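You operate a simulated robot arm through the tools that you are given. There is no shell and no other tool. Be economical: measure what you need, move in short steps, check, and stop when the job is done.

You run a simulated two-armed robot. Do the job below in one go: nothing can be reset, and whatever is moved stays where it is left.

Task
Take the check cloth from the plank top and lay it out flat on the chest top.

Only the result counts: the job must be done as asked and must still hold three seconds after the hand-in. Knocking over, shifting, dropping, spilling or breaking anything else fails it. Flat cloth is picked up by pressing the open fingertips on it (5 to 10 N) and closing them slowly along it; thin cloth reads only 2 to 8 mm in the jaws.

Robot
Two 7-joint arms with two-finger parallel grippers on one trunk, on a base that drives. Base frame: it is fixed to the floor where the robot stands at the start and does not move with it; the origin is under the middle of the robot, x ahead of it, y to its left, z up. Lengths are in mm, angles in rad, forces in N, time in s.
The left shoulder is at the start at [60, 144, 926], the right one opposite. Places, roughly: chest top [0, -2000, 800]. Payload 1.57 kg a hand.
The tool frame of a hand sits at the grasp point between the pads (the TCP): z along the fingers, y along the line on which they close. The tips reach 30 mm beyond it. Largest opening 110 mm; finger width 24, thickness 12; the body of the gripper, 48 by 112 mm, starts 78 mm behind the TCP.
Orientation is told as [roll, pitch, yaw] about the base's x, y, z axes, in that order, counted from this pose: with the fingers straight down and closing along the base's y, the tool's x points along the base's -x, its y along +y and its z along -z.

Tools
- The arms move only by the tool move_arm. It takes "left_targets", "right_targets" or both (then of equal length, played together; a hand with none holds still); each is a list of rows, each a list of 2 entries, a list of its own where there are three numbers: the shift along the tool's x, y, z in mm, then the turn, a rotation vector about the tool's x, y, z in rad. In form: [[[dx, dy, dz], [wx, wy, wz]], ...]. A call has 1 to 12 rows; each row shifts and turns the commanded pose from where the row before left it, along the tool's axes as they then stand. "left_hand" and "right_hand" are, for a hand that has rows, the finger opening in mm, from 0 to 110, set as the call begins (left out, the last holds). Rows are played at 5 a second. More than 50 mm and 0.15 rad between two rows, or a gripper value outside its range, and nothing of the call is played. Where a pose cannot be reached the arm comes as near as it can. A force on the tool above 40 N (or 10 N above the force at the start of the call, whichever is more), or a blocked arm, ends the call early, and 0.2 s more pass. The fingers move at their own pace (about 45 mm/s each) and stop on an object; they squeeze with about 29 N. The grip force told is the motor's: it shows also when the fingers shut on nothing. Time passes only in rows, and 0.2 s behind the last, so rows that do not move let the fingers close. It gives the time, the measured TCP pose, the force on the tool (base axes), the opening and the grip force at its end, in the units of the frame above (readings bear some noise), with the torque about the TCP (base axes, N m) and any sound that the robot's microphone picked up.
- Cameras (640 x 400 px; columns grow to the right, rows downward): "scene" is now at [40.7, 19.8, 1530.9]; the picture's right is [0.28, -0.96, 0.00], its down [-0.76, -0.22, -0.61] and it looks along [0.59, 0.17, -0.79] (base axes); focal length 291 px, centre (320, 200). "left" rides on the left gripper at [70, -16, -141] in its tool frame; the picture's right is [0.23, 0.97, 0.00], its down [-0.86, 0.20, -0.48] and it looks along [-0.47, 0.11, 0.88] (tool axes); focal length 222 px, centre (320, 200). "right" rides on the right gripper at [70, 16, -141] in its tool frame; the picture's right is [-0.23, 0.97, 0.00], its down [-0.86, -0.20, -0.48] and it looks along [-0.47, -0.11, 0.88] (tool axes); focal length 222 px, centre (320, 200). There is no depth. A picture from a camera that has moved, and an enlarged one, comes with that camera's place and axes in the base frame and with its lens.
- get_image(camera): a new picture of that camera. No time passes.
- slide_trunk(by): slides the trunk up (or, below 0, down) by that many mm; the arms and the scene camera ride with it, the base frame stays. It gives what a move gives, with no picture.
- base_move(legs): drives the robot by 1 to 6 legs, each [ahead, left, turn to the left] in mm, mm and rad, along the robot's own axes; the way and the turn of a leg run together, so that a leg with both is an arc; at most 1500 mm and 3.142 rad a leg. The arms and the cameras ride along, it lands a little off, and it stops where it bumps. It gives what a move gives.
- pan_tilt(pan, tilt): turns the head with the scene camera to pan (to the left, within 1.501 rad either way) and tilt (down, from -0.506 to 1.204), counted from straight ahead of the robot. It gives what a move gives.
- close_up(camera, box): a new picture of the part [left, top, right, bottom] of that camera's present view, enlarged. No time passes.
- close_job(): hands the job in; it is judged then, once.

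Work in short steps. Places have to be worked out from the pictures, the camera data and where the tool is seen: move nearer, look again, correct. Check each grasp and each placing, and mend what went wrong. You have 120 turns and 88 pictures in all, those below and enlarged ones among them. Open the grippers and draw the arms clear of the work before you hand the job in, unless the task says otherwise; then end with one line.

The tools are called after "Emit:" as name(argument=value, ...) on one line, values as JSON. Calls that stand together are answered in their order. move_arm: Moves the arms, as the interface text tells. Its arguments: {"type":"object","properties":{"left_targets":{"type":"array","items":{"type":"array"}},"left_hand":{"type":"number"},"right_targets":{"type":"array","items":{"type":"array"}},"right_hand":{"type":"number"}},"required":[]} The other tools are called the same way: slide_trunk (by) slides the trunk up or down; base_move (legs) drives the base; pan_tilt (pan, tilt) turns the head that bears the scene camera; get_image (camera) takes a picture; close_up (camera, box) takes an enlarged picture of a part of a camera's view; close_job () hands the job in.

At the start:

```text
clock: 0.0
left_tool_pos: [392.7, 326.6, 993.8]
left_ee_rot: [0.001, 0.0, 0.0]
left_force: [1.5, 0.3, -0.1]
left_moment: [0.02, 0.02, 0.03]
left_finger_gap: 110.1
left_grasp_force: 0.0
right_tool_pos: [459.5, -37.2, 951.1]
right_ee_rot: [0.003, 0.0, 0.0]
right_force: [-0.1, 0.1, 0.2]
right_moment: [-0.01, 0.02, -0.02]
right_finger_gap: 110.1
right_grasp_force: 0.1
trunk travel left (down, up): [-525.0, 65.0]
robot x, y, heading: [-1.4, 0.8, -0.001]
head pan, tilt: [0.284, 0.913]
```

scene: 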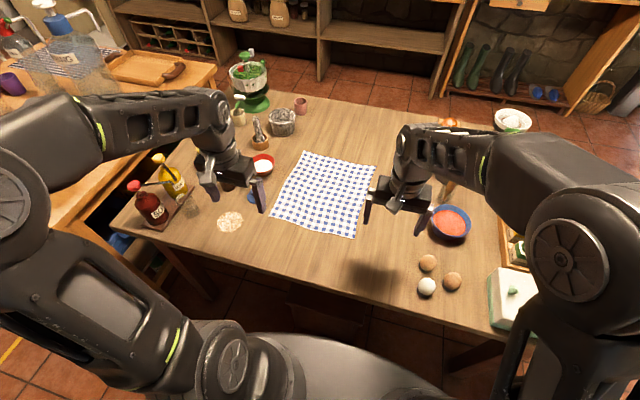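
right: 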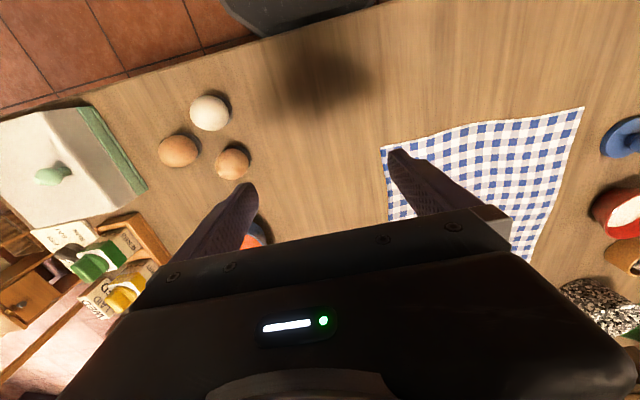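
left: 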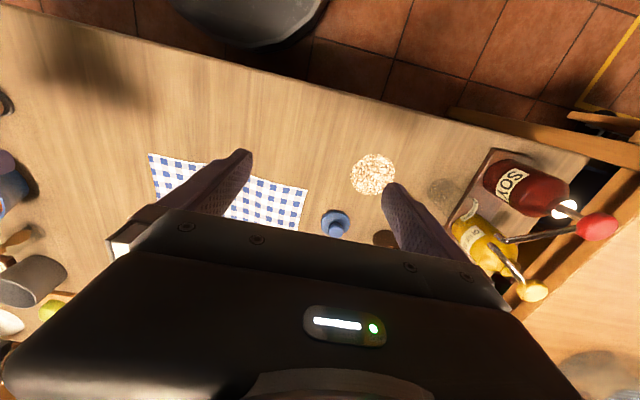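

The cloth's corners work out at roughly (540,42), (518,326), (880,304) and (877,32). Before planning I turn the head to see the chest.

Emit:
pan_tilt(pan=-1.5, tilt=0.5)

Emit:
get_image(camera="scene")

```text
clock: 1.8
left_tool_pos: [392.3, 325.9, 994.5]
left_ee_rot: [0.001, 0.001, 0.0]
left_force: [0.5, 0.7, 0.5]
left_moment: [-0.01, -0.01, 0.01]
left_finger_gap: 110.2
left_grasp_force: 0.1
right_tool_pos: [459.0, -37.1, 951.7]
right_ee_rot: [0.003, 0.0, 0.001]
right_force: [-0.2, 0.2, 0.1]
right_moment: [0.04, 0.03, 0.03]
right_finger_gap: 110.1
right_grasp_force: 0.1
trunk travel left (down, up): [-525.0, 65.0]
robot x, y, heading: [1.3, 2.2, 0.001]
head pan, tilt: [-1.499, 0.499]
```

```text
84 pictures are left
camera scene: at [-24.6, -91.9, 1565.7], right [-1.0, -0.07, 0.0], down [-0.03, 0.48, -0.88], along [0.06, -0.88, -0.48], focal length 291 px, centre (320, 200)
```

scene: 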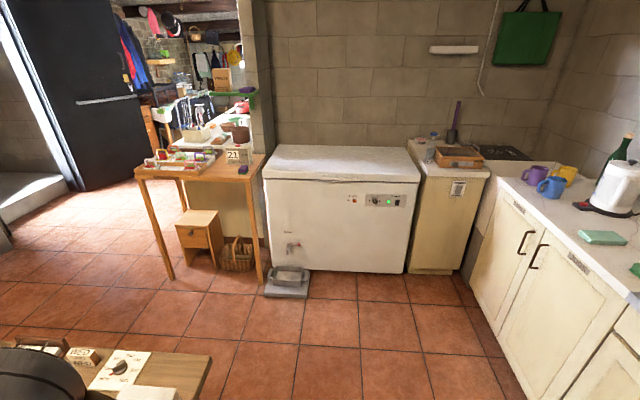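

The chest is the white freezer: top about x −520..430, y −1720..−2330, with a small box on the floor at x 150..460, y −1540. Next I bring both hands above the near corners of the cloth and turn the head back to it.

Emit:
move_arm(left_targets=[[[-29.6, -4, 33], [0, 0, 0]], [[-29.6, -4, 33], [0, 0, 0]], [[-29.6, -4, 33], [0, 0, 0]], [[-29.6, -4, 33], [0, 0, 0]], [[-29.6, -4, 33], [0, 0, 0]], [[0, 0, 0], [0, 0, 0]]], right_targets=[[[-20, 20, 24.4], [0, 0, 0]], [[-20, 20, 24.4], [0, 0, 0]], [[-20, 20, 24.4], [0, 0, 0]], [[-20, 20, 24.4], [0, 0, 0]], [[-20, 20, 24.4], [0, 0, 0]], [[0, 0, 0], [0, 0, 0]]], left_hand=60, right_hand=60)

Emit:
pan_tilt(pan=0.28, tilt=0.85)

Emit:
get_image(camera="scene")

Emit:
get_image(camera="left")

Emit:
get_image(camera="right")

```text
clock: 3.2
left_tool_pos: [539.9, 304.4, 828.1]
left_ee_rot: [0.001, -0.002, 0.0]
left_force: [-1.1, 0.0, -0.8]
left_moment: [-0.01, -0.04, 0.0]
left_finger_gap: 60.0
left_grasp_force: 0.0
right_tool_pos: [558.7, 64.0, 829.4]
right_ee_rot: [0.0, 0.0, -0.001]
right_force: [0.7, -0.2, -0.4]
right_moment: [0.0, -0.02, 0.0]
right_finger_gap: 59.9
right_grasp_force: 0.0
trunk travel left (down, up): [-525.0, 65.0]
robot x, y, heading: [2.2, 2.9, -0.005]
head pan, tilt: [-1.499, 0.499]
```

```text
clock: 5.0
left_tool_pos: [540.2, 305.8, 828.8]
left_ee_rot: [0.0, -0.001, -0.001]
left_force: [0.2, 1.1, 1.3]
left_moment: [-0.01, 0.01, 0.01]
left_finger_gap: 59.8
left_grasp_force: 0.1
right_tool_pos: [560.1, 64.0, 829.7]
right_ee_rot: [0.002, -0.001, -0.001]
right_force: [-1.2, -0.4, 0.2]
right_moment: [-0.02, -0.02, 0.02]
right_finger_gap: 59.9
right_grasp_force: 0.0
trunk travel left (down, up): [-525.0, 65.0]
robot x, y, heading: [1.3, -1.1, 0.007]
head pan, tilt: [0.279, 0.85]
```

```text
83 pictures are left
camera scene: at [44.1, 20.4, 1535.7], right [0.28, -0.96, 0.0], down [-0.72, -0.21, -0.66], along [0.63, 0.18, -0.75], focal length 291 px, centre (320, 200)
```

scene: 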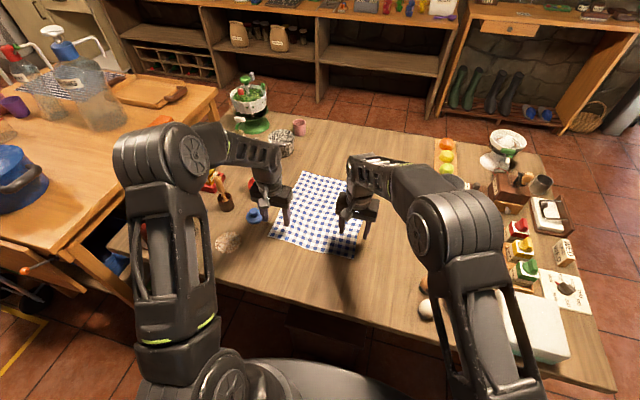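

```text
82 pictures are left
camera left: at [470.1, 288.2, 970.0], right [-0.23, 0.97, 0.0], down [0.86, 0.2, 0.48], along [0.47, 0.11, -0.88], focal length 222 px, centre (320, 200)
```

left: 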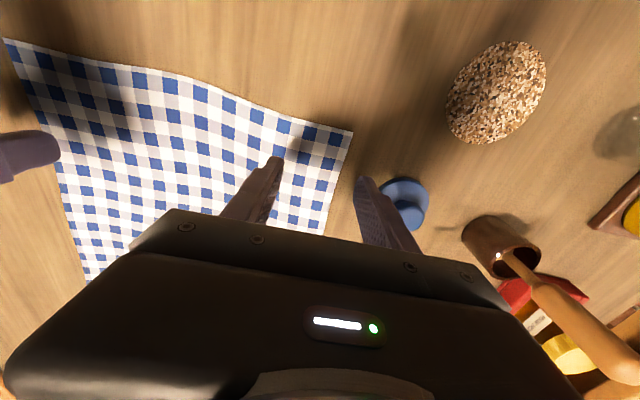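

```text
81 pictures are left
camera right: at [488.8, 79.6, 970.1], right [0.23, 0.97, 0.0], down [0.86, -0.2, 0.48], along [0.47, -0.11, -0.88], focal length 222 px, centre (320, 200)
```

right: 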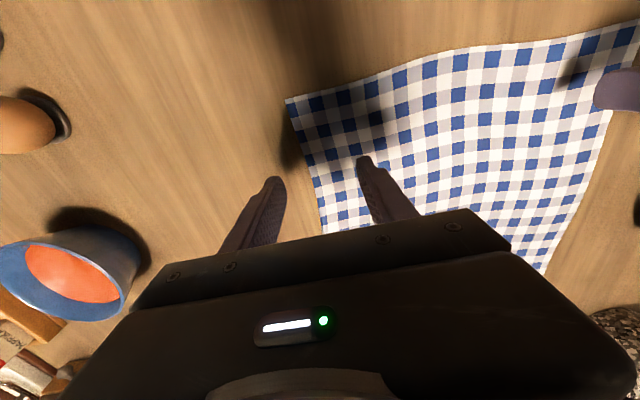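

From the wrist cameras the near corners are at about (514,336) and (502,41). I move the hands just inside each corner, set a 30 mm opening and lower to a bit above the table.

Emit:
move_arm(left_targets=[[[4, 1, 25], [0, 0, 0]], [[4, 1, 25], [0, 0, 0]], [[0, 0, 25], [0, 0, 0]], [[0, 0, 0], [0, 0, 0]]], right_targets=[[[20, 3, 25], [0, 0, 0]], [[20, 2, 25], [0, 0, 0]], [[0, 0, 25], [0, 0, 0]], [[0, 0, 0], [0, 0, 0]]], left_hand=30, right_hand=30)

Emit:
get_image(camera="left")

Emit:
get_image(camera="right")

```text
clock: 5.6
left_tool_pos: [537.3, 305.8, 791.9]
left_ee_rot: [0.0, -0.011, -0.001]
left_force: [-3.8, -1.2, 17.0]
left_moment: [-0.12, 0.27, 0.02]
left_finger_gap: 30.0
left_grasp_force: 0.0
right_tool_pos: [527.7, 68.7, 791.0]
right_ee_rot: [0.007, -0.016, 0.0]
right_force: [-3.2, -1.3, 12.7]
right_moment: [-0.17, 0.19, -0.02]
right_finger_gap: 30.0
right_grasp_force: 0.0
trunk travel left (down, up): [-525.0, 65.0]
robot x, y, heading: [0.1, -1.4, -0.002]
head pan, tilt: [0.279, 0.85]
stopped in row 3 (left hand): the force on the tool passed its limit (the readings are from after the stop); the commanded pose is now the measured one
```

```text
80 pictures are left
camera left: at [465.0, 290.1, 932.2], right [-0.23, 0.97, 0.0], down [0.85, 0.2, 0.49], along [0.47, 0.11, -0.87], focal length 222 px, centre (320, 200)
```

left: 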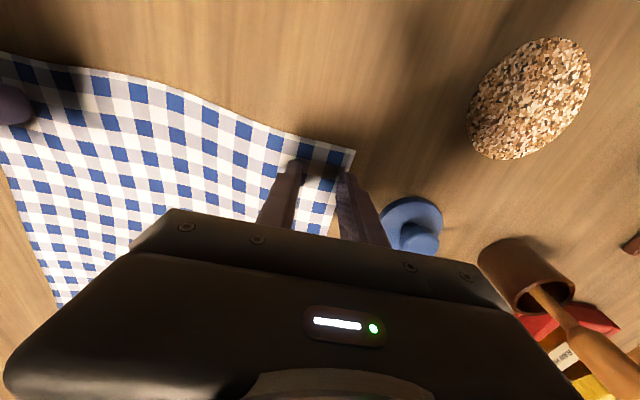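

```text
79 pictures are left
camera right: at [455.3, 84.2, 930.9], right [0.23, 0.97, 0.01], down [0.85, -0.2, 0.49], along [0.48, -0.1, -0.87], focal length 222 px, centre (320, 200)
```

right: 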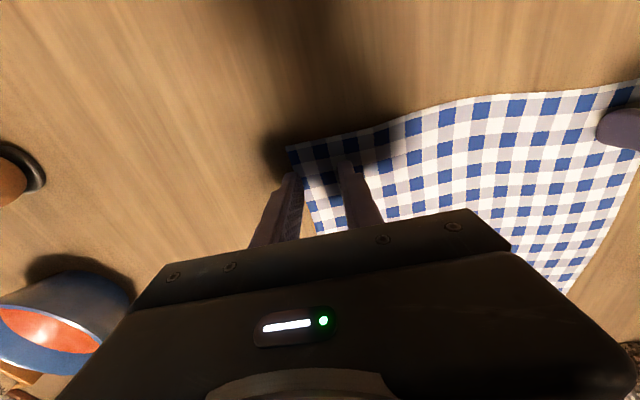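

Contact came at TCP z≈791, so the plank top is at about z 760 and both outer fingers are only half on the cloth. I lift slightly, shift both hands inward and toward the edge, and come down gently.

Emit:
move_arm(left_targets=[[[0, 0, -10], [0, -0.01, 0]], [[8, -8, 0], [0, 0, 0]], [[0, 0, 7], [0, 0, 0]], [[0, 0, 0], [0, 0, 0]]], right_targets=[[[0, 0, -10], [0, -0.015, 0]], [[9, 9, 0], [0, 0, 0]], [[0, 0, 7], [0, 0, 0]], [[0, 0, 0], [0, 0, 0]]])

Emit:
get_image(camera="left")

Emit:
get_image(camera="right")

```text
clock: 6.6
left_tool_pos: [529.4, 299.1, 791.4]
left_ee_rot: [-0.001, -0.015, 0.0]
left_force: [-0.8, 0.4, 2.5]
left_moment: [0.03, 0.02, 0.0]
left_finger_gap: 29.9
left_grasp_force: 0.0
right_tool_pos: [520.1, 78.1, 792.5]
right_ee_rot: [0.006, -0.027, -0.001]
right_force: [-0.1, -0.3, 2.0]
right_moment: [-0.06, 0.01, 0.02]
right_finger_gap: 29.7
right_grasp_force: 0.0
trunk travel left (down, up): [-525.0, 65.0]
robot x, y, heading: [0.4, 0.2, 0.001]
head pan, tilt: [0.279, 0.85]
```

```text
78 pictures are left
camera left: at [455.7, 282.3, 932.1], right [-0.23, 0.97, 0.0], down [0.85, 0.2, 0.49], along [0.48, 0.11, -0.87], focal length 222 px, centre (320, 200)
```

left: 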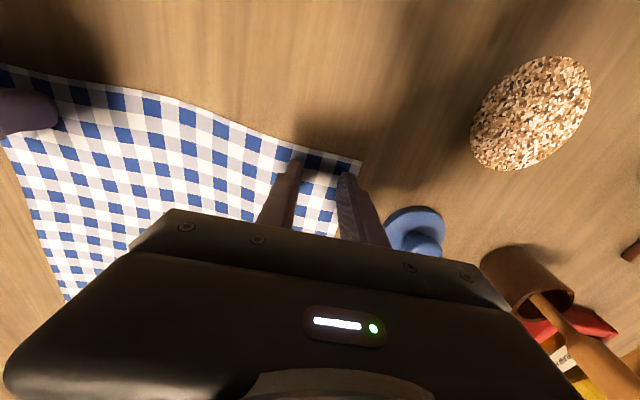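

```text
77 pictures are left
camera right: at [445.0, 93.5, 930.4], right [0.23, 0.97, 0.01], down [0.84, -0.2, 0.5], along [0.49, -0.1, -0.87], focal length 222 px, centre (320, 200)
```

right: 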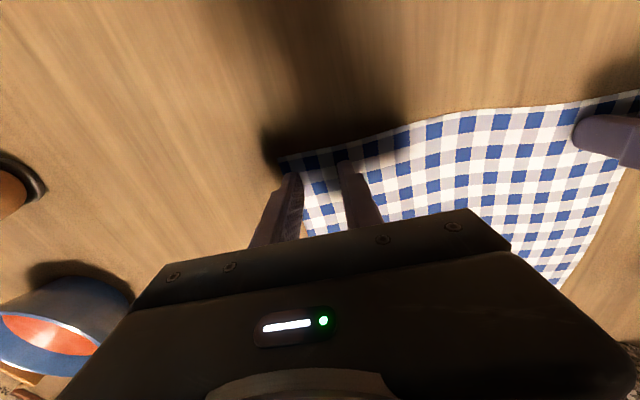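

Touching lightly now (2–2.5 N); the right outer finger is still near the cloth edge. I hop it further in and press to the 5–10 N range.

Emit:
move_arm(left_targets=[[[0, 0, -5], [0, 0.013, 0]], [[0, -3, 0], [0, 0, 0]], [[0, 0, 7], [0, 0, 0]], [[0, 0, 0], [0, 0, 0]]], right_targets=[[[0, 0, -5], [0, 0.025, 0]], [[0, 7, 0], [0, 0, 0]], [[0, 0, 7], [0, 0, 0]], [[0, 0, 0], [0, 0, 0]]])

```text
clock: 7.6
left_tool_pos: [528.6, 295.8, 791.5]
left_ee_rot: [0.001, -0.006, 0.0]
left_force: [-0.5, 1.7, 11.8]
left_moment: [-0.01, 0.05, 0.02]
left_finger_gap: 30.0
left_grasp_force: 0.1
right_tool_pos: [520.6, 84.2, 790.9]
right_ee_rot: [0.007, -0.006, -0.001]
right_force: [0.9, 0.5, 7.0]
right_moment: [-0.07, 0.05, -0.02]
right_finger_gap: 29.9
right_grasp_force: 0.1
trunk travel left (down, up): [-525.0, 65.0]
robot x, y, heading: [-2.4, -0.7, -0.006]
head pan, tilt: [0.279, 0.85]
```

Left presses with about 12 N and right with 7 N. I ease the left a little and close both hands in steps.

Emit:
move_arm(left_targets=[[[0, 0, -0.7], [0, 0, 0]]], right_targets=[[[0, 0, 0], [0, 0, 0]]], left_hand=20, right_hand=20)

Emit:
move_arm(left_targets=[[[0, 0, 0], [0, 0, 0]]], right_targets=[[[0, 0, 0], [0, 0, 0]]], left_hand=10, right_hand=10)

Emit:
move_arm(left_targets=[[[0, 0, 0], [0, 0, 0]], [[0, 0, 0], [0, 0, 0]]], right_targets=[[[0, 0, 0], [0, 0, 0]], [[0, 0, 0], [0, 0, 0]]], left_hand=0, right_hand=0)

Emit:
get_image(camera="left")

Emit:
get_image(camera="right")

```text
clock: 8.0
left_tool_pos: [527.2, 295.9, 792.8]
left_ee_rot: [-0.001, -0.009, 0.001]
left_force: [1.7, -1.7, 10.1]
left_moment: [0.0, 0.0, 0.02]
left_finger_gap: 20.6
left_grasp_force: 0.3
right_tool_pos: [518.4, 84.6, 791.7]
right_ee_rot: [0.009, -0.005, 0.0]
right_force: [0.2, 0.1, 10.9]
right_moment: [-0.12, 0.03, -0.02]
right_finger_gap: 20.6
right_grasp_force: 0.6
trunk travel left (down, up): [-525.0, 65.0]
robot x, y, heading: [1.2, 2.0, -0.002]
head pan, tilt: [0.279, 0.85]
```

```text
clock: 8.4
left_tool_pos: [527.1, 297.4, 792.0]
left_ee_rot: [0.002, -0.006, 0.001]
left_force: [1.4, 0.7, 11.0]
left_moment: [0.04, 0.05, -0.01]
left_finger_gap: 10.9
left_grasp_force: 2.4
right_tool_pos: [519.1, 83.9, 793.1]
right_ee_rot: [0.008, -0.006, 0.001]
right_force: [0.3, -2.2, 13.6]
right_moment: [-0.1, 0.04, 0.01]
right_finger_gap: 11.1
right_grasp_force: 0.4
trunk travel left (down, up): [-525.0, 65.0]
robot x, y, heading: [2.2, 2.7, 0.002]
head pan, tilt: [0.279, 0.85]
```

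```text
clock: 9.0
left_tool_pos: [527.3, 296.3, 791.1]
left_ee_rot: [0.001, -0.004, 0.0]
left_force: [0.0, 0.0, 9.5]
left_moment: [0.0, 0.01, 0.04]
left_finger_gap: 0.2
left_grasp_force: 21.2
right_tool_pos: [519.3, 84.7, 791.3]
right_ee_rot: [0.007, -0.005, 0.0]
right_force: [0.8, -2.7, 16.5]
right_moment: [-0.15, 0.01, 0.0]
right_finger_gap: 0.0
right_grasp_force: 21.6
trunk travel left (down, up): [-525.0, 65.0]
robot x, y, heading: [0.1, 0.4, -0.001]
head pan, tilt: [0.279, 0.85]
```

```text
76 pictures are left
camera left: at [456.3, 279.0, 932.6], right [-0.23, 0.97, 0.0], down [0.85, 0.2, 0.48], along [0.47, 0.11, -0.88], focal length 222 px, centre (320, 200)
```

left: 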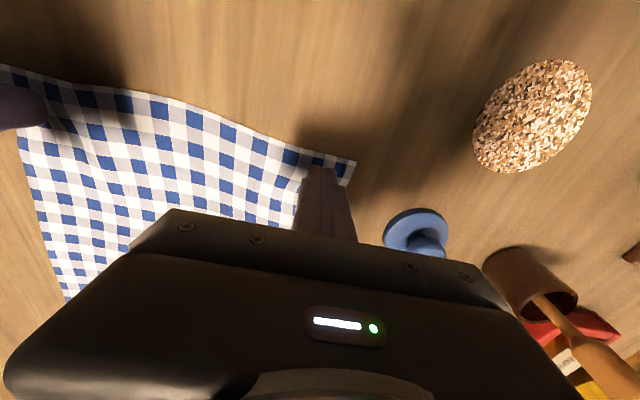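

```text
75 pictures are left
camera right: at [447.4, 99.5, 931.5], right [0.23, 0.97, 0.01], down [0.85, -0.2, 0.48], along [0.47, -0.1, -0.88], focal length 222 px, centre (320, 200)
```

right: 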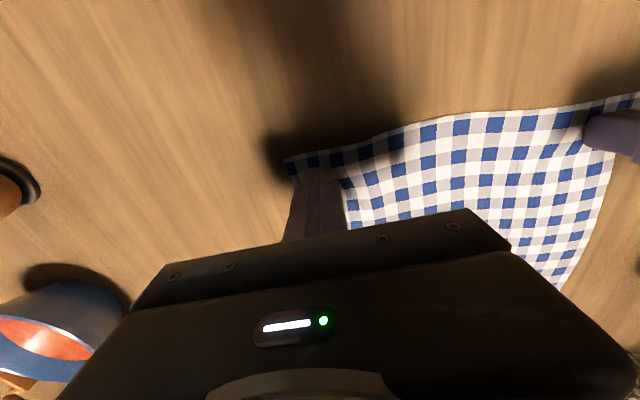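

Both jaws read ~0 mm, so the fingers slid over the cloth. I lift, reopen to 36 mm and press again before trying a much slower close.

Emit:
move_arm(left_targets=[[[0, 0, -6], [0, 0, 0]], [[0, 0, 0], [0, 0, 0]], [[0, -1, 0], [0, 0, 0]], [[0, 0, 6], [0, 0, 0]], [[0, 0, 0], [0, 0, 0]]], right_targets=[[[0, 0, -6], [0, 0, 0]], [[0, 0, 0], [0, 0, 0]], [[0, 3, 0], [0, 0, 0]], [[0, 0, 5.5], [0, 0, 0]], [[0, 0, 0], [0, 0, 0]]], left_hand=36, right_hand=36)

Emit:
close_up(camera="left", box=[220, 100, 420, 225])

Emit:
close_up(camera="right", box=[220, 100, 420, 225])

```text
clock: 10.2
left_tool_pos: [527.8, 294.0, 792.0]
left_ee_rot: [-0.001, -0.01, -0.001]
left_force: [-0.8, 0.0, 5.9]
left_moment: [-0.06, 0.06, 0.04]
left_finger_gap: 35.9
left_grasp_force: 0.0
right_tool_pos: [519.4, 87.8, 792.0]
right_ee_rot: [0.007, -0.005, -0.001]
right_force: [-0.3, -0.3, 9.0]
right_moment: [-0.11, 0.05, 0.02]
right_finger_gap: 36.1
right_grasp_force: 0.1
trunk travel left (down, up): [-525.0, 65.0]
robot x, y, heading: [2.4, -1.2, -0.003]
head pan, tilt: [0.279, 0.85]
```

```text
3.20 times, centred on (320, 162) of left
camera zoom: at [456.8, 278.8, 932.7], right [-0.23, 0.97, 0.0], down [0.85, 0.2, 0.48], along [0.47, 0.11, -0.88], focal length 711 px, centre (320, 320)
```

zoom: 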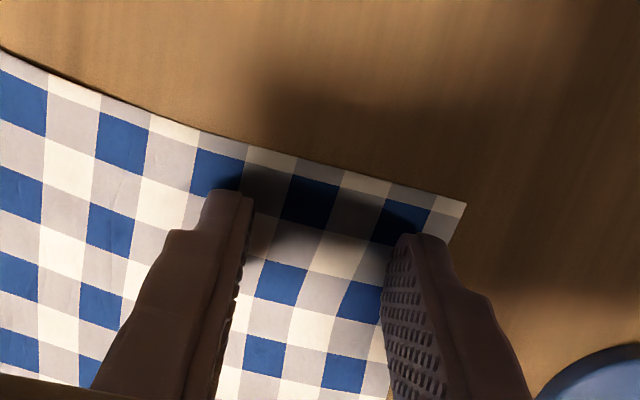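

```text
3.20 times, centred on (320, 162) of right
camera zoom: at [447.8, 103.0, 931.6], right [0.23, 0.97, 0.01], down [0.85, -0.2, 0.48], along [0.47, -0.1, -0.88], focal length 711 px, centre (320, 320)
```

zoom: 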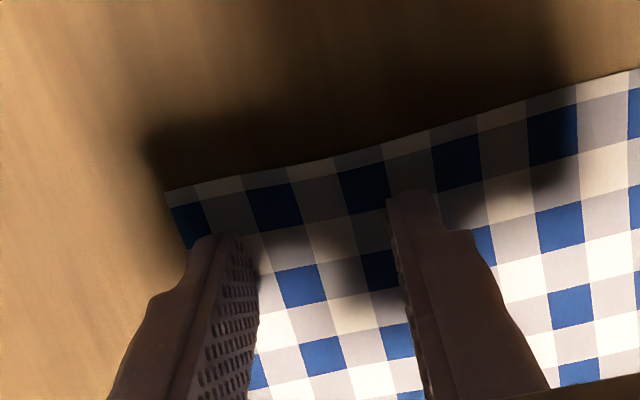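

The outer fingertips sit right at the cloth's side edges, so they may slip off and not drag it. I hop both hands ~9 mm further in and press.

Emit:
move_arm(left_targets=[[[0, 0, -6], [0, 0, 0]], [[0, -9, 0], [0, 0, 0]], [[0, 0, 6.5], [0, 0, 0]], [[0, 0, 0], [0, 0, 0]]], right_targets=[[[0, 0, -6], [0, 0, 0]], [[0, 9, 0], [0, 0, 0]], [[0, 0, 6], [0, 0, 0]], [[0, 0, 0], [0, 0, 0]]])

Emit:
move_arm(left_targets=[[[0, 0, 0], [0, 0, 0]]], right_targets=[[[0, 0, 0], [0, 0, 0]]], left_hand=33, right_hand=33)

Emit:
move_arm(left_targets=[[[0, 0, 0], [0, 0, 0]]], right_targets=[[[0, 0, 0], [0, 0, 0]]], left_hand=30, right_hand=30)

Emit:
move_arm(left_targets=[[[0, 0, 0], [0, 0, 0]]], right_targets=[[[0, 0, 0], [0, 0, 0]]], left_hand=27, right_hand=27)

Emit:
move_arm(left_targets=[[[0, 0, 0], [0, 0, 0]]], right_targets=[[[0, 0, 0], [0, 0, 0]]], left_hand=24, right_hand=24)

Emit:
close_up(camera="left", box=[220, 100, 420, 225])

Emit:
close_up(camera="right", box=[220, 100, 420, 225])

```text
clock: 11.2
left_tool_pos: [528.4, 286.9, 791.4]
left_ee_rot: [0.0, -0.009, 0.0]
left_force: [-0.3, 1.2, 13.2]
left_moment: [-0.03, 0.09, -0.03]
left_finger_gap: 36.0
left_grasp_force: 0.1
right_tool_pos: [518.9, 95.0, 792.3]
right_ee_rot: [0.009, -0.004, -0.001]
right_force: [2.3, -0.8, 6.0]
right_moment: [-0.13, -0.04, 0.0]
right_finger_gap: 36.1
right_grasp_force: 0.1
trunk travel left (down, up): [-525.0, 65.0]
robot x, y, heading: [0.4, -0.2, 0.001]
head pan, tilt: [0.279, 0.85]
```

```text
clock: 11.6
left_tool_pos: [528.8, 286.2, 792.8]
left_ee_rot: [0.001, -0.009, -0.001]
left_force: [0.6, -0.4, 16.7]
left_moment: [-0.05, 0.01, 0.0]
left_finger_gap: 32.0
left_grasp_force: 0.0
right_tool_pos: [519.1, 96.3, 792.1]
right_ee_rot: [0.007, -0.005, -0.001]
right_force: [1.0, 1.1, 7.9]
right_moment: [-0.06, 0.01, 0.03]
right_finger_gap: 32.2
right_grasp_force: 0.0
trunk travel left (down, up): [-525.0, 65.0]
robot x, y, heading: [0.5, -0.2, -0.005]
head pan, tilt: [0.279, 0.85]
```

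```text
clock: 12.0
left_tool_pos: [529.2, 285.5, 792.0]
left_ee_rot: [0.001, -0.008, 0.001]
left_force: [2.4, -2.0, 21.1]
left_moment: [-0.08, 0.06, 0.03]
left_finger_gap: 30.0
left_grasp_force: 0.1
right_tool_pos: [519.5, 96.6, 792.0]
right_ee_rot: [0.006, -0.006, -0.001]
right_force: [1.3, 1.0, 9.9]
right_moment: [-0.14, -0.03, 0.03]
right_finger_gap: 30.8
right_grasp_force: 0.1
trunk travel left (down, up): [-525.0, 65.0]
robot x, y, heading: [-2.4, -4.4, 0.002]
head pan, tilt: [0.279, 0.85]
```

```text
clock: 12.4
left_tool_pos: [527.9, 287.1, 792.2]
left_ee_rot: [0.001, -0.008, -0.001]
left_force: [2.0, -1.3, 21.6]
left_moment: [-0.08, 0.07, 0.04]
left_finger_gap: 26.3
left_grasp_force: 0.2
right_tool_pos: [518.8, 95.1, 790.7]
right_ee_rot: [0.007, -0.005, 0.0]
right_force: [2.0, 1.7, 10.7]
right_moment: [-0.12, -0.03, 0.0]
right_finger_gap: 27.8
right_grasp_force: 0.4
trunk travel left (down, up): [-525.0, 65.0]
robot x, y, heading: [3.5, 3.3, -0.002]
head pan, tilt: [0.279, 0.85]
```

```text
clock: 12.8
left_tool_pos: [527.9, 286.0, 791.7]
left_ee_rot: [0.001, -0.007, 0.001]
left_force: [2.2, -2.0, 23.5]
left_moment: [-0.13, 0.02, 0.02]
left_finger_gap: 24.8
left_grasp_force: 0.6
right_tool_pos: [518.1, 96.1, 791.5]
right_ee_rot: [0.008, -0.004, 0.0]
right_force: [1.1, -1.4, 11.5]
right_moment: [-0.18, 0.01, 0.01]
right_finger_gap: 24.7
right_grasp_force: 0.5
trunk travel left (down, up): [-525.0, 65.0]
robot x, y, heading: [-3.6, -0.4, 0.006]
head pan, tilt: [0.279, 0.85]
```

```text
3.20 times, centred on (320, 162) of left
camera zoom: at [456.5, 269.0, 932.4], right [-0.23, 0.97, 0.0], down [0.85, 0.2, 0.48], along [0.47, 0.11, -0.87], focal length 711 px, centre (320, 320)
```

zoom: 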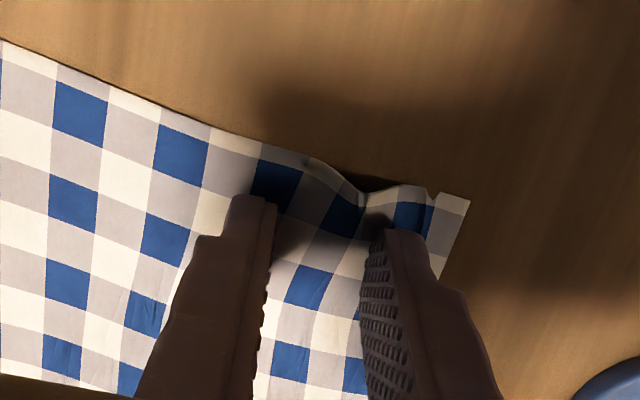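

```text
3.20 times, centred on (320, 162) of right
camera zoom: at [446.9, 111.1, 931.6], right [0.23, 0.97, 0.01], down [0.85, -0.2, 0.48], along [0.47, -0.1, -0.88], focal length 711 px, centre (320, 320)
```

zoom: 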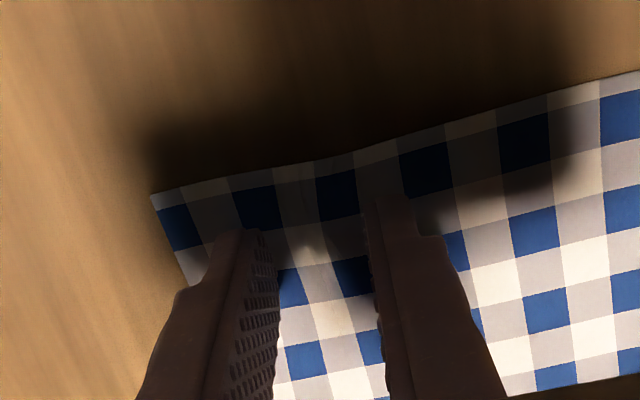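

The left cloth is buckling between the fingers nicely; the right one less so. I press the right a bit more and keep closing slowly.

Emit:
move_arm(left_targets=[[[0, 0, 0], [0, 0, 0]]], right_targets=[[[0, 0, 1], [0, 0, 0]]], left_hand=21, right_hand=22)

Emit:
move_arm(left_targets=[[[0, 0, 0], [0, 0, 0]]], right_targets=[[[0, 0, 0.5], [0, 0, 0]]], left_hand=18, right_hand=19)

Emit:
move_arm(left_targets=[[[0, 0, 0], [0, 0, 0]]], right_targets=[[[0, 0, 0], [0, 0, 0]]], left_hand=15, right_hand=16)

Emit:
close_up(camera="left", box=[220, 100, 420, 225])

Emit:
close_up(camera="right", box=[220, 100, 420, 225])

```text
clock: 13.2
left_tool_pos: [526.9, 286.9, 791.5]
left_ee_rot: [0.001, -0.007, -0.001]
left_force: [2.8, -2.3, 19.9]
left_moment: [-0.16, -0.02, 0.05]
left_finger_gap: 21.3
left_grasp_force: 0.3
right_tool_pos: [518.8, 95.7, 791.3]
right_ee_rot: [0.007, -0.005, -0.002]
right_force: [-1.8, -2.2, 20.0]
right_moment: [-0.36, 0.15, -0.01]
right_finger_gap: 22.7
right_grasp_force: 2.3
trunk travel left (down, up): [-525.0, 65.0]
robot x, y, heading: [-0.2, -2.2, 0.001]
head pan, tilt: [0.279, 0.85]
```

```text
clock: 13.6
left_tool_pos: [526.8, 285.6, 792.2]
left_ee_rot: [0.001, -0.005, 0.0]
left_force: [2.4, -1.8, 19.4]
left_moment: [-0.08, 0.0, 0.01]
left_finger_gap: 17.9
left_grasp_force: 0.0
right_tool_pos: [518.4, 96.6, 791.5]
right_ee_rot: [0.009, -0.008, 0.0]
right_force: [0.1, -2.4, 25.6]
right_moment: [-0.36, 0.15, 0.02]
right_finger_gap: 19.6
right_grasp_force: 2.3
trunk travel left (down, up): [-525.0, 65.0]
robot x, y, heading: [-1.9, 1.3, 0.002]
head pan, tilt: [0.279, 0.85]
```

```text
clock: 14.0
left_tool_pos: [526.8, 286.5, 791.5]
left_ee_rot: [0.001, -0.006, 0.001]
left_force: [0.1, -1.5, 17.9]
left_moment: [-0.04, 0.06, 0.02]
left_finger_gap: 14.1
left_grasp_force: 0.0
right_tool_pos: [517.8, 96.1, 792.1]
right_ee_rot: [0.007, -0.006, 0.001]
right_force: [1.2, -3.7, 29.4]
right_moment: [-0.39, 0.12, 0.07]
right_finger_gap: 16.4
right_grasp_force: 0.1
trunk travel left (down, up): [-525.0, 65.0]
robot x, y, heading: [0.3, 1.6, -0.001]
head pan, tilt: [0.279, 0.85]
```

```text
3.20 times, centred on (320, 162) of left
camera zoom: at [455.3, 269.0, 932.5], right [-0.23, 0.97, 0.0], down [0.85, 0.2, 0.48], along [0.47, 0.11, -0.88], focal length 711 px, centre (320, 320)
```

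zoom: 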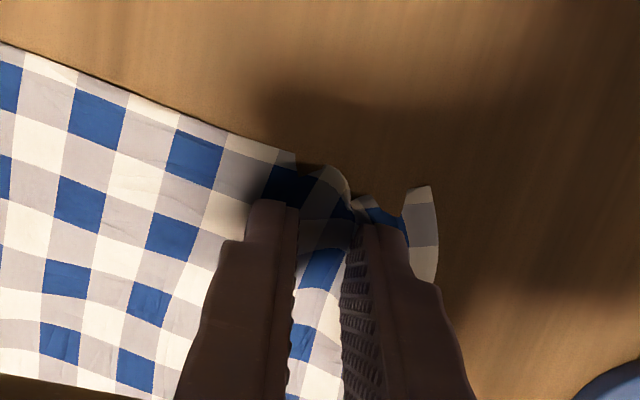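

```text
3.20 times, centred on (320, 162) of right
camera zoom: at [446.7, 111.2, 931.3], right [0.23, 0.97, 0.01], down [0.85, -0.2, 0.48], along [0.47, -0.1, -0.88], focal length 711 px, centre (320, 320)
```

zoom: 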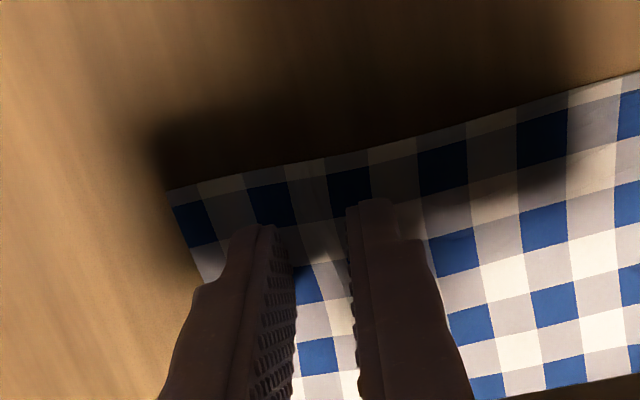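

Left is gathering well, so I finish closing it slowly. The right just slides with uneven load (moment −0.39), so I'll redo that after.

Emit:
move_arm(left_targets=[[[0, 0, 0], [0, 0, 0]]], left_hand=11)

Emit:
move_arm(left_targets=[[[0, 0, 0], [0, 0, 0]]], left_hand=7)

Emit:
move_arm(left_targets=[[[0, 0, 0], [0, 0, 0]], [[0, 0, 0], [0, 0, 0]], [[0, 0, 0], [0, 0, 0]]], left_hand=0)

Emit:
close_up(camera="left", box=[220, 100, 420, 225])

```text
clock: 14.4
left_tool_pos: [525.4, 287.4, 791.3]
left_ee_rot: [0.001, -0.006, 0.0]
left_force: [-0.1, -0.8, 16.3]
left_moment: [-0.05, 0.08, 0.04]
left_finger_gap: 12.9
left_grasp_force: 5.7
right_tool_pos: [519.7, 95.4, 790.6]
right_ee_rot: [0.007, -0.008, 0.001]
right_force: [2.8, -3.2, 32.2]
right_moment: [-0.44, 0.07, 0.05]
right_finger_gap: 16.9
right_grasp_force: 0.3
trunk travel left (down, up): [-525.0, 65.0]
robot x, y, heading: [2.0, -2.0, 0.002]
head pan, tilt: [0.279, 0.85]
```

```text
clock: 14.8
left_tool_pos: [526.4, 286.7, 792.3]
left_ee_rot: [0.002, -0.006, 0.0]
left_force: [0.0, -1.0, 15.4]
left_moment: [0.01, 0.09, 0.02]
left_finger_gap: 5.3
left_grasp_force: 0.1
right_tool_pos: [519.0, 95.8, 790.7]
right_ee_rot: [0.009, -0.006, -0.001]
right_force: [2.8, -2.6, 32.7]
right_moment: [-0.41, 0.04, 0.1]
right_finger_gap: 17.1
right_grasp_force: 0.6
trunk travel left (down, up): [-525.0, 65.0]
robot x, y, heading: [-0.6, -1.8, -0.001]
head pan, tilt: [0.279, 0.85]
```

```text
clock: 15.6
left_tool_pos: [525.8, 285.6, 791.1]
left_ee_rot: [0.002, -0.008, 0.001]
left_force: [-1.5, -0.7, 16.0]
left_moment: [-0.04, 0.09, 0.05]
left_finger_gap: 2.4
left_grasp_force: 23.3
right_tool_pos: [518.3, 95.8, 791.3]
right_ee_rot: [0.009, -0.006, -0.001]
right_force: [3.6, -2.0, 32.4]
right_moment: [-0.4, 0.07, 0.04]
right_finger_gap: 17.1
right_grasp_force: 0.6
trunk travel left (down, up): [-525.0, 65.0]
robot x, y, heading: [0.8, 2.1, -0.001]
head pan, tilt: [0.279, 0.85]
```

```text
3.20 times, centred on (320, 162) of left
camera zoom: at [455.5, 269.1, 932.5], right [-0.23, 0.97, 0.0], down [0.85, 0.2, 0.48], along [0.47, 0.11, -0.87], focal length 711 px, centre (320, 320)
```

zoom: 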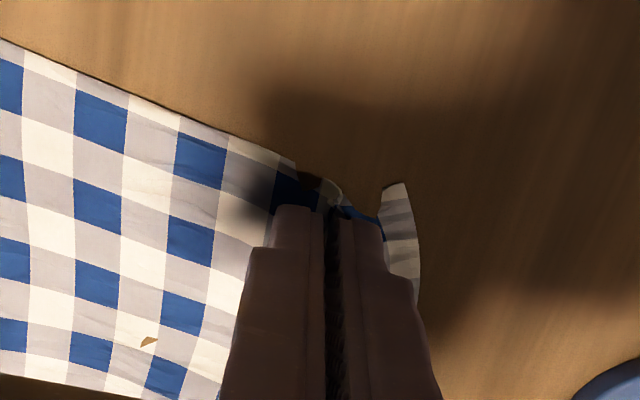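

Left reads 2.4 mm with cloth between the pads: grasped. For the right, I lift, reopen, roll slightly to even the load, and press again.

Emit:
move_arm(right_targets=[[[0, 0, -8], [0.018, 0, 0]], [[0, 0, 0], [0, 0, 0]], [[0, 0, 4], [0, 0, 0]], [[0, 0, 2], [0, 0, 0]], [[0, 0, 0], [0, 0, 0]]], right_hand=36)

```text
clock: 16.8
left_tool_pos: [526.9, 286.3, 791.9]
left_ee_rot: [0.004, -0.006, 0.0]
left_force: [-7.8, -1.7, 29.1]
left_moment: [-0.01, 0.41, 0.02]
left_finger_gap: 1.9
left_grasp_force: 23.7
right_tool_pos: [518.2, 96.0, 793.3]
right_ee_rot: [-0.011, -0.005, 0.0]
right_force: [-0.6, -0.3, 1.5]
right_moment: [0.02, -0.02, 0.06]
right_finger_gap: 36.0
right_grasp_force: 0.0
trunk travel left (down, up): [-525.0, 65.0]
robot x, y, heading: [0.9, 1.2, -0.003]
head pan, tilt: [0.279, 0.85]
```

Roll overshot a bit; I take half back, ease the left up a little and press the right.

Emit:
move_arm(left_targets=[[[0, 0, -2], [0, 0, 0]], [[0, 0, 0], [0, 0, 0]], [[0, 0, 0], [0, 0, 0]]], right_targets=[[[0, 0, 0], [-0.007, 0, 0]], [[0, 0, 1.6], [0, 0, 0]], [[0, 0, 0], [0, 0, 0]]])

Emit:
move_arm(right_targets=[[[0, 0, 0], [0, 0, 0]]], right_hand=33)

Emit:
move_arm(right_targets=[[[0, 0, 0], [0, 0, 0]]], right_hand=30)

Emit:
move_arm(right_targets=[[[0, 0, 0], [0, 0, 0]]], right_hand=27)

Emit:
close_up(camera="right", box=[220, 100, 420, 225])

```text
clock: 17.6
left_tool_pos: [527.1, 286.7, 791.2]
left_ee_rot: [0.003, -0.003, -0.001]
left_force: [-0.1, 0.5, 0.2]
left_moment: [0.0, -0.02, -0.01]
left_finger_gap: 2.5
left_grasp_force: 23.4
right_tool_pos: [518.7, 97.1, 792.0]
right_ee_rot: [-0.004, -0.005, 0.0]
right_force: [-4.2, -2.7, 20.1]
right_moment: [0.18, 0.27, 0.06]
right_finger_gap: 35.3
right_grasp_force: 0.1
trunk travel left (down, up): [-525.0, 65.0]
robot x, y, heading: [2.2, 1.2, 0.003]
head pan, tilt: [0.279, 0.85]
```

```text
clock: 18.0
left_tool_pos: [527.2, 287.1, 792.6]
left_ee_rot: [0.0, -0.006, 0.001]
left_force: [-1.1, -1.2, -0.9]
left_moment: [0.03, 0.01, 0.04]
left_finger_gap: 2.2
left_grasp_force: 23.7
right_tool_pos: [519.9, 96.4, 791.7]
right_ee_rot: [-0.004, -0.007, 0.0]
right_force: [-2.4, 1.8, 23.7]
right_moment: [0.3, 0.23, 0.02]
right_finger_gap: 33.4
right_grasp_force: 0.4
trunk travel left (down, up): [-525.0, 65.0]
robot x, y, heading: [-1.6, -2.2, -0.001]
head pan, tilt: [0.279, 0.85]
```

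```text
clock: 18.4
left_tool_pos: [527.8, 286.5, 792.9]
left_ee_rot: [0.002, -0.004, 0.002]
left_force: [1.0, 0.2, 0.0]
left_moment: [-0.01, 0.03, 0.04]
left_finger_gap: 2.2
left_grasp_force: 24.1
right_tool_pos: [519.7, 97.1, 792.6]
right_ee_rot: [-0.003, -0.009, 0.0]
right_force: [-0.1, 3.8, 25.4]
right_moment: [0.38, 0.2, 0.01]
right_finger_gap: 31.1
right_grasp_force: 2.4
trunk travel left (down, up): [-525.0, 65.0]
robot x, y, heading: [4.0, 1.3, 0.0]
head pan, tilt: [0.279, 0.85]
```

```text
clock: 18.8
left_tool_pos: [528.0, 287.5, 793.0]
left_ee_rot: [0.0, -0.006, -0.001]
left_force: [-0.3, -0.4, -0.1]
left_moment: [-0.01, 0.02, 0.04]
left_finger_gap: 2.3
left_grasp_force: 23.7
right_tool_pos: [520.0, 96.6, 792.3]
right_ee_rot: [-0.003, -0.007, 0.001]
right_force: [1.6, 4.3, 29.2]
right_moment: [0.44, 0.21, -0.03]
right_finger_gap: 27.9
right_grasp_force: 1.9
trunk travel left (down, up): [-525.0, 65.0]
robot x, y, heading: [0.0, -0.1, 0.003]
head pan, tilt: [0.279, 0.85]
```

```text
3.20 times, centred on (320, 162) of right
camera zoom: at [447.5, 113.9, 931.2], right [0.23, 0.97, 0.0], down [0.85, -0.2, 0.48], along [0.47, -0.11, -0.87], focal length 711 px, centre (320, 320)
```

zoom: 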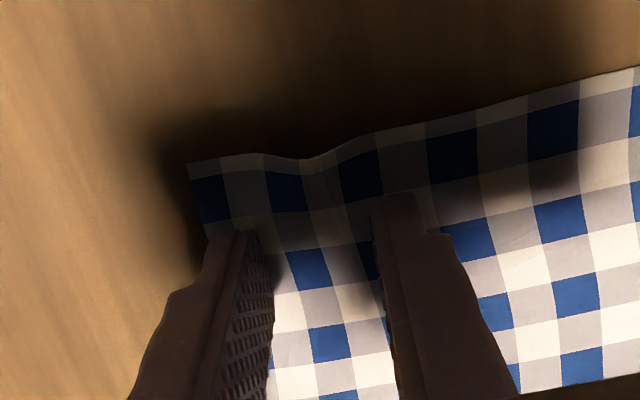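

Now the load is on the inner finger but a fold is starting. I take back a little more roll, ease the pressure and continue closing.

Emit:
move_arm(right_targets=[[[0, 0, -1.0], [-0.005, 0, 0]]], right_hand=25)

Emit:
move_arm(right_targets=[[[0, 0, 0], [0, 0, 0]]], right_hand=22)

Emit:
move_arm(right_targets=[[[0, 0, 0], [0, 0, 0]]], right_hand=19)

Emit:
close_up(camera="right", box=[220, 100, 420, 225])

```text
clock: 19.2
left_tool_pos: [528.3, 286.2, 792.5]
left_ee_rot: [0.001, -0.004, 0.0]
left_force: [0.0, -1.4, 0.2]
left_moment: [-0.01, -0.02, 0.0]
left_finger_gap: 2.3
left_grasp_force: 23.9
right_tool_pos: [518.9, 96.0, 791.9]
right_ee_rot: [-0.001, -0.006, -0.001]
right_force: [2.4, 3.7, 26.0]
right_moment: [0.19, 0.04, -0.05]
right_finger_gap: 26.2
right_grasp_force: 0.9
trunk travel left (down, up): [-525.0, 65.0]
robot x, y, heading: [-0.4, 2.6, 0.001]
head pan, tilt: [0.279, 0.85]
```

```text
clock: 19.6
left_tool_pos: [528.6, 286.0, 793.5]
left_ee_rot: [0.001, -0.004, 0.0]
left_force: [-0.5, -0.6, 1.0]
left_moment: [-0.06, 0.03, 0.0]
left_finger_gap: 2.3
left_grasp_force: 23.9
right_tool_pos: [519.0, 95.1, 792.3]
right_ee_rot: [0.001, -0.005, 0.001]
right_force: [0.8, 2.4, 24.1]
right_moment: [0.15, 0.09, -0.04]
right_finger_gap: 22.8
right_grasp_force: 0.0
trunk travel left (down, up): [-525.0, 65.0]
robot x, y, heading: [-0.5, -1.1, -0.003]
head pan, tilt: [0.279, 0.85]
```

```text
clock: 20.0
left_tool_pos: [526.4, 286.4, 793.2]
left_ee_rot: [0.0, -0.005, 0.0]
left_force: [-0.3, -3.7, 0.6]
left_moment: [-0.11, 0.0, 0.03]
left_finger_gap: 2.1
left_grasp_force: 23.7
right_tool_pos: [518.6, 97.1, 791.2]
right_ee_rot: [0.001, -0.005, 0.0]
right_force: [0.9, 3.9, 25.1]
right_moment: [0.13, 0.1, -0.03]
right_finger_gap: 18.2
right_grasp_force: 0.0
trunk travel left (down, up): [-525.0, 65.0]
robot x, y, heading: [0.8, 3.0, 0.002]
head pan, tilt: [0.279, 0.85]
```

```text
3.20 times, centred on (320, 162) of right
camera zoom: at [447.1, 112.7, 931.4], right [0.23, 0.97, 0.0], down [0.85, -0.2, 0.48], along [0.47, -0.11, -0.88], focal length 711 px, centre (320, 320)
```

zoom: 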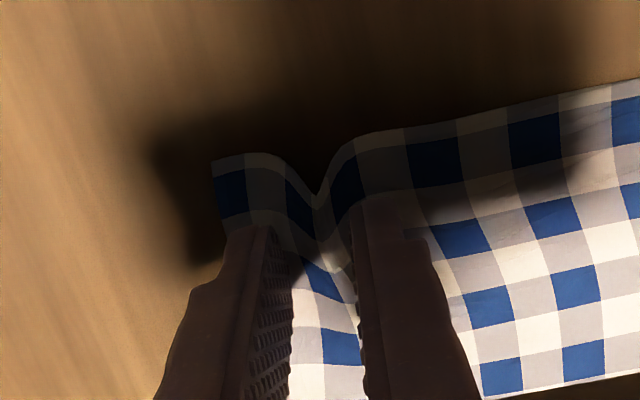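

The right side is now gathering well. I finish closing.

Emit:
move_arm(right_targets=[[[0, 0, 0], [0, 0, 0]]], right_hand=15)

Emit:
move_arm(right_targets=[[[0, 0, 0], [0, 0, 0]]], right_hand=12)

Emit:
move_arm(right_targets=[[[0, 0, 0], [0, 0, 0]]], right_hand=8)

Emit:
move_arm(right_targets=[[[0, 0, 0], [0, 0, 0]], [[0, 0, 0], [0, 0, 0]], [[0, 0, 0], [0, 0, 0]]], right_hand=0)

Emit:
close_up(camera="right", box=[220, 100, 420, 225])

```text
clock: 20.4
left_tool_pos: [528.2, 285.9, 793.6]
left_ee_rot: [0.001, -0.005, -0.001]
left_force: [-0.4, -4.8, 0.5]
left_moment: [-0.14, 0.07, 0.05]
left_finger_gap: 2.2
left_grasp_force: 23.7
right_tool_pos: [518.4, 97.1, 791.6]
right_ee_rot: [0.0, -0.005, 0.0]
right_force: [0.5, 5.7, 24.1]
right_moment: [0.14, 0.14, -0.06]
right_finger_gap: 14.6
right_grasp_force: 0.1
trunk travel left (down, up): [-525.0, 65.0]
robot x, y, heading: [-1.5, -3.1, 0.001]
head pan, tilt: [0.279, 0.85]
```

```text
clock: 20.8
left_tool_pos: [527.5, 286.9, 793.1]
left_ee_rot: [0.0, -0.007, 0.0]
left_force: [-1.4, -4.2, 0.6]
left_moment: [-0.16, 0.01, 0.04]
left_finger_gap: 2.0
left_grasp_force: 23.4
right_tool_pos: [519.8, 96.6, 790.1]
right_ee_rot: [0.0, -0.004, 0.0]
right_force: [0.4, 5.7, 23.9]
right_moment: [0.18, 0.14, -0.09]
right_finger_gap: 12.9
right_grasp_force: 0.8
trunk travel left (down, up): [-525.0, 65.0]
robot x, y, heading: [0.7, 3.3, -0.0]
head pan, tilt: [0.279, 0.85]
```

```text
clock: 21.2
left_tool_pos: [528.7, 285.6, 792.4]
left_ee_rot: [0.0, -0.005, 0.0]
left_force: [-1.0, -7.0, 0.1]
left_moment: [-0.2, 0.0, 0.08]
left_finger_gap: 2.2
left_grasp_force: 23.6
right_tool_pos: [517.6, 97.3, 792.1]
right_ee_rot: [0.0, -0.005, 0.0]
right_force: [0.2, 6.9, 22.2]
right_moment: [0.23, 0.12, -0.1]
right_finger_gap: 9.0
right_grasp_force: 7.5
trunk travel left (down, up): [-525.0, 65.0]
robot x, y, heading: [-2.6, -4.6, -0.0]
head pan, tilt: [0.279, 0.85]
```

```text
clock: 22.0
left_tool_pos: [527.6, 286.7, 793.0]
left_ee_rot: [0.0, -0.005, 0.001]
left_force: [-1.9, -14.7, -0.5]
left_moment: [-0.44, 0.03, 0.16]
left_finger_gap: 2.2
left_grasp_force: 23.6
right_tool_pos: [518.9, 97.8, 792.4]
right_ee_rot: [0.001, -0.007, -0.001]
right_force: [1.4, 13.7, 17.9]
right_moment: [0.44, 0.0, -0.33]
right_finger_gap: 3.0
right_grasp_force: 24.1
trunk travel left (down, up): [-525.0, 65.0]
robot x, y, heading: [0.4, 3.0, -0.003]
head pan, tilt: [0.279, 0.85]
```

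```text
3.20 times, centred on (320, 162) of right
camera zoom: at [447.3, 113.3, 931.4], right [0.23, 0.97, 0.0], down [0.85, -0.2, 0.48], along [0.47, -0.11, -0.88], focal length 711 px, centre (320, 320)
```

zoom: 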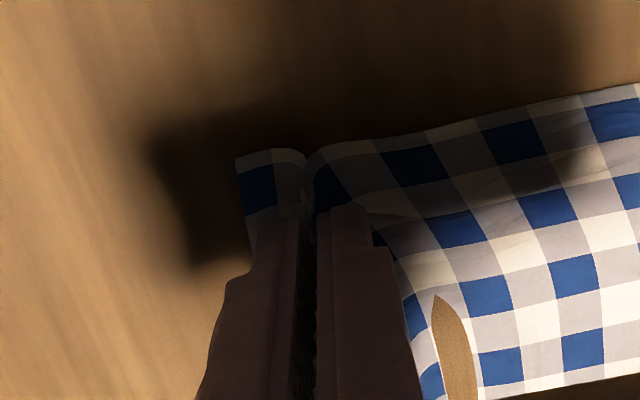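

Both hands hold (2.2 and 3.0 mm) but there's 14 N tension between them. I bring them together a bit, then lift slowly.

Emit:
move_arm(left_targets=[[[0, -2, -5], [0, 0, 0]], [[0, -2, -5], [0, 0, 0]], [[0, 0, -10], [0, 0, 0]], [[0, 0, -20], [0, 0, 0]], [[5, 0, -30], [0, 0, 0]], [[5, 0, -30], [0, 0, 0]], [[0, 0, 0], [0, 0, 0]]], right_targets=[[[0, 2, -5], [0, 0, 0]], [[0, 2, -5], [0, 0, 0]], [[0, 0, -10], [0, 0, 0]], [[0, 0, -20], [0, 0, 0]], [[5, 0, -30], [0, 0, 0]], [[5, 0, -30], [0, 0, 0]], [[0, 0, 0], [0, 0, 0]]])

Emit:
get_image(camera="scene")

```text
clock: 23.6
left_tool_pos: [518.3, 283.6, 892.4]
left_ee_rot: [0.0, -0.005, 0.0]
left_force: [-0.7, -5.0, -0.5]
left_moment: [-0.15, 0.0, 0.12]
left_finger_gap: 2.1
left_grasp_force: 24.0
right_tool_pos: [510.8, 100.7, 890.1]
right_ee_rot: [-0.002, -0.003, -0.001]
right_force: [-0.2, 4.7, 0.4]
right_moment: [0.19, -0.01, -0.12]
right_finger_gap: 2.2
right_grasp_force: 24.0
trunk travel left (down, up): [-525.0, 65.0]
robot x, y, heading: [-2.0, 1.6, -0.001]
head pan, tilt: [0.279, 0.85]
```

```text
64 pictures are left
camera scene: at [44.7, 20.7, 1535.6], right [0.28, -0.96, 0.0], down [-0.72, -0.21, -0.66], along [0.63, 0.18, -0.75], focal length 291 px, centre (320, 200)
```

scene: 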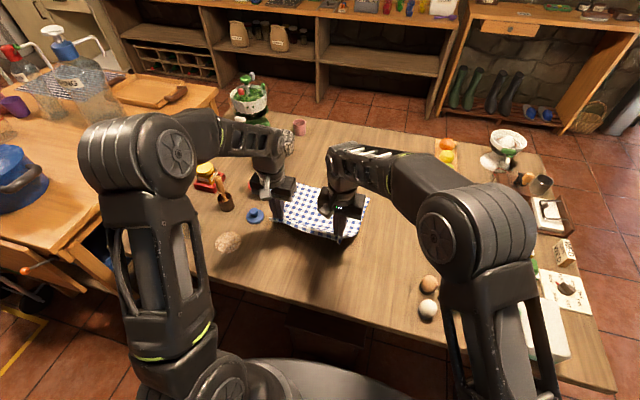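

Both corners lifted. I ease the tension slightly and keep raising to about z 1130 while pulling back.

Emit:
move_arm(left_targets=[[[8, -1, -30], [0, 0, 0]], [[8, -1, -30], [0, 0, 0]], [[8, 0, -30], [0, 0, 0]], [[8, 0, -30], [0, 0, 0]], [[8, 0, -30], [0, 0, 0]], [[8, 0, -30], [0, 0, 0]], [[8, 0, -30], [0, 0, 0]], [[8, 0, -30], [0, 0, 0]], [[0, 0, 0], [0, 0, 0]]], right_targets=[[[8, 1, -30], [0, 0, 0]], [[8, 1, -30], [0, 0, 0]], [[8, 0, -30], [0, 0, 0]], [[8, 0, -30], [0, 0, 0]], [[8, 0, -30], [0, 0, 0]], [[8, 0, -30], [0, 0, 0]], [[8, 0, -30], [0, 0, 0]], [[8, 0, -30], [0, 0, 0]], [[0, 0, 0], [0, 0, 0]]])

Emit:
get_image(camera="scene")

```text
clock: 25.6
left_tool_pos: [462.4, 280.1, 1102.5]
left_ee_rot: [0.001, -0.004, 0.0]
left_force: [0.6, -0.7, 0.4]
left_moment: [-0.04, 0.0, -0.02]
left_finger_gap: 2.1
left_grasp_force: 24.2
left hand out of reach, approached as far as the arm can: row 8
right_tool_pos: [458.1, 102.5, 1080.7]
right_ee_rot: [0.0, -0.004, 0.0]
right_force: [0.8, 0.7, -0.5]
right_moment: [0.01, -0.03, -0.02]
right_finger_gap: 1.9
right_grasp_force: 24.2
right hand out of reach, approached as far as the arm can: row 7, 8
trunk travel left (down, up): [-525.0, 65.0]
robot x, y, heading: [-0.7, 0.5, -0.003]
head pan, tilt: [0.279, 0.85]
```

```text
63 pictures are left
camera scene: at [44.2, 20.5, 1535.7], right [0.28, -0.96, 0.0], down [-0.72, -0.21, -0.66], along [0.63, 0.18, -0.75], focal length 291 px, centre (320, 200)
```

scene: 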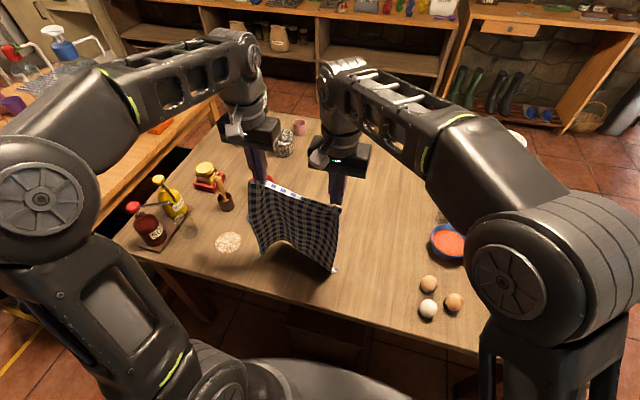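

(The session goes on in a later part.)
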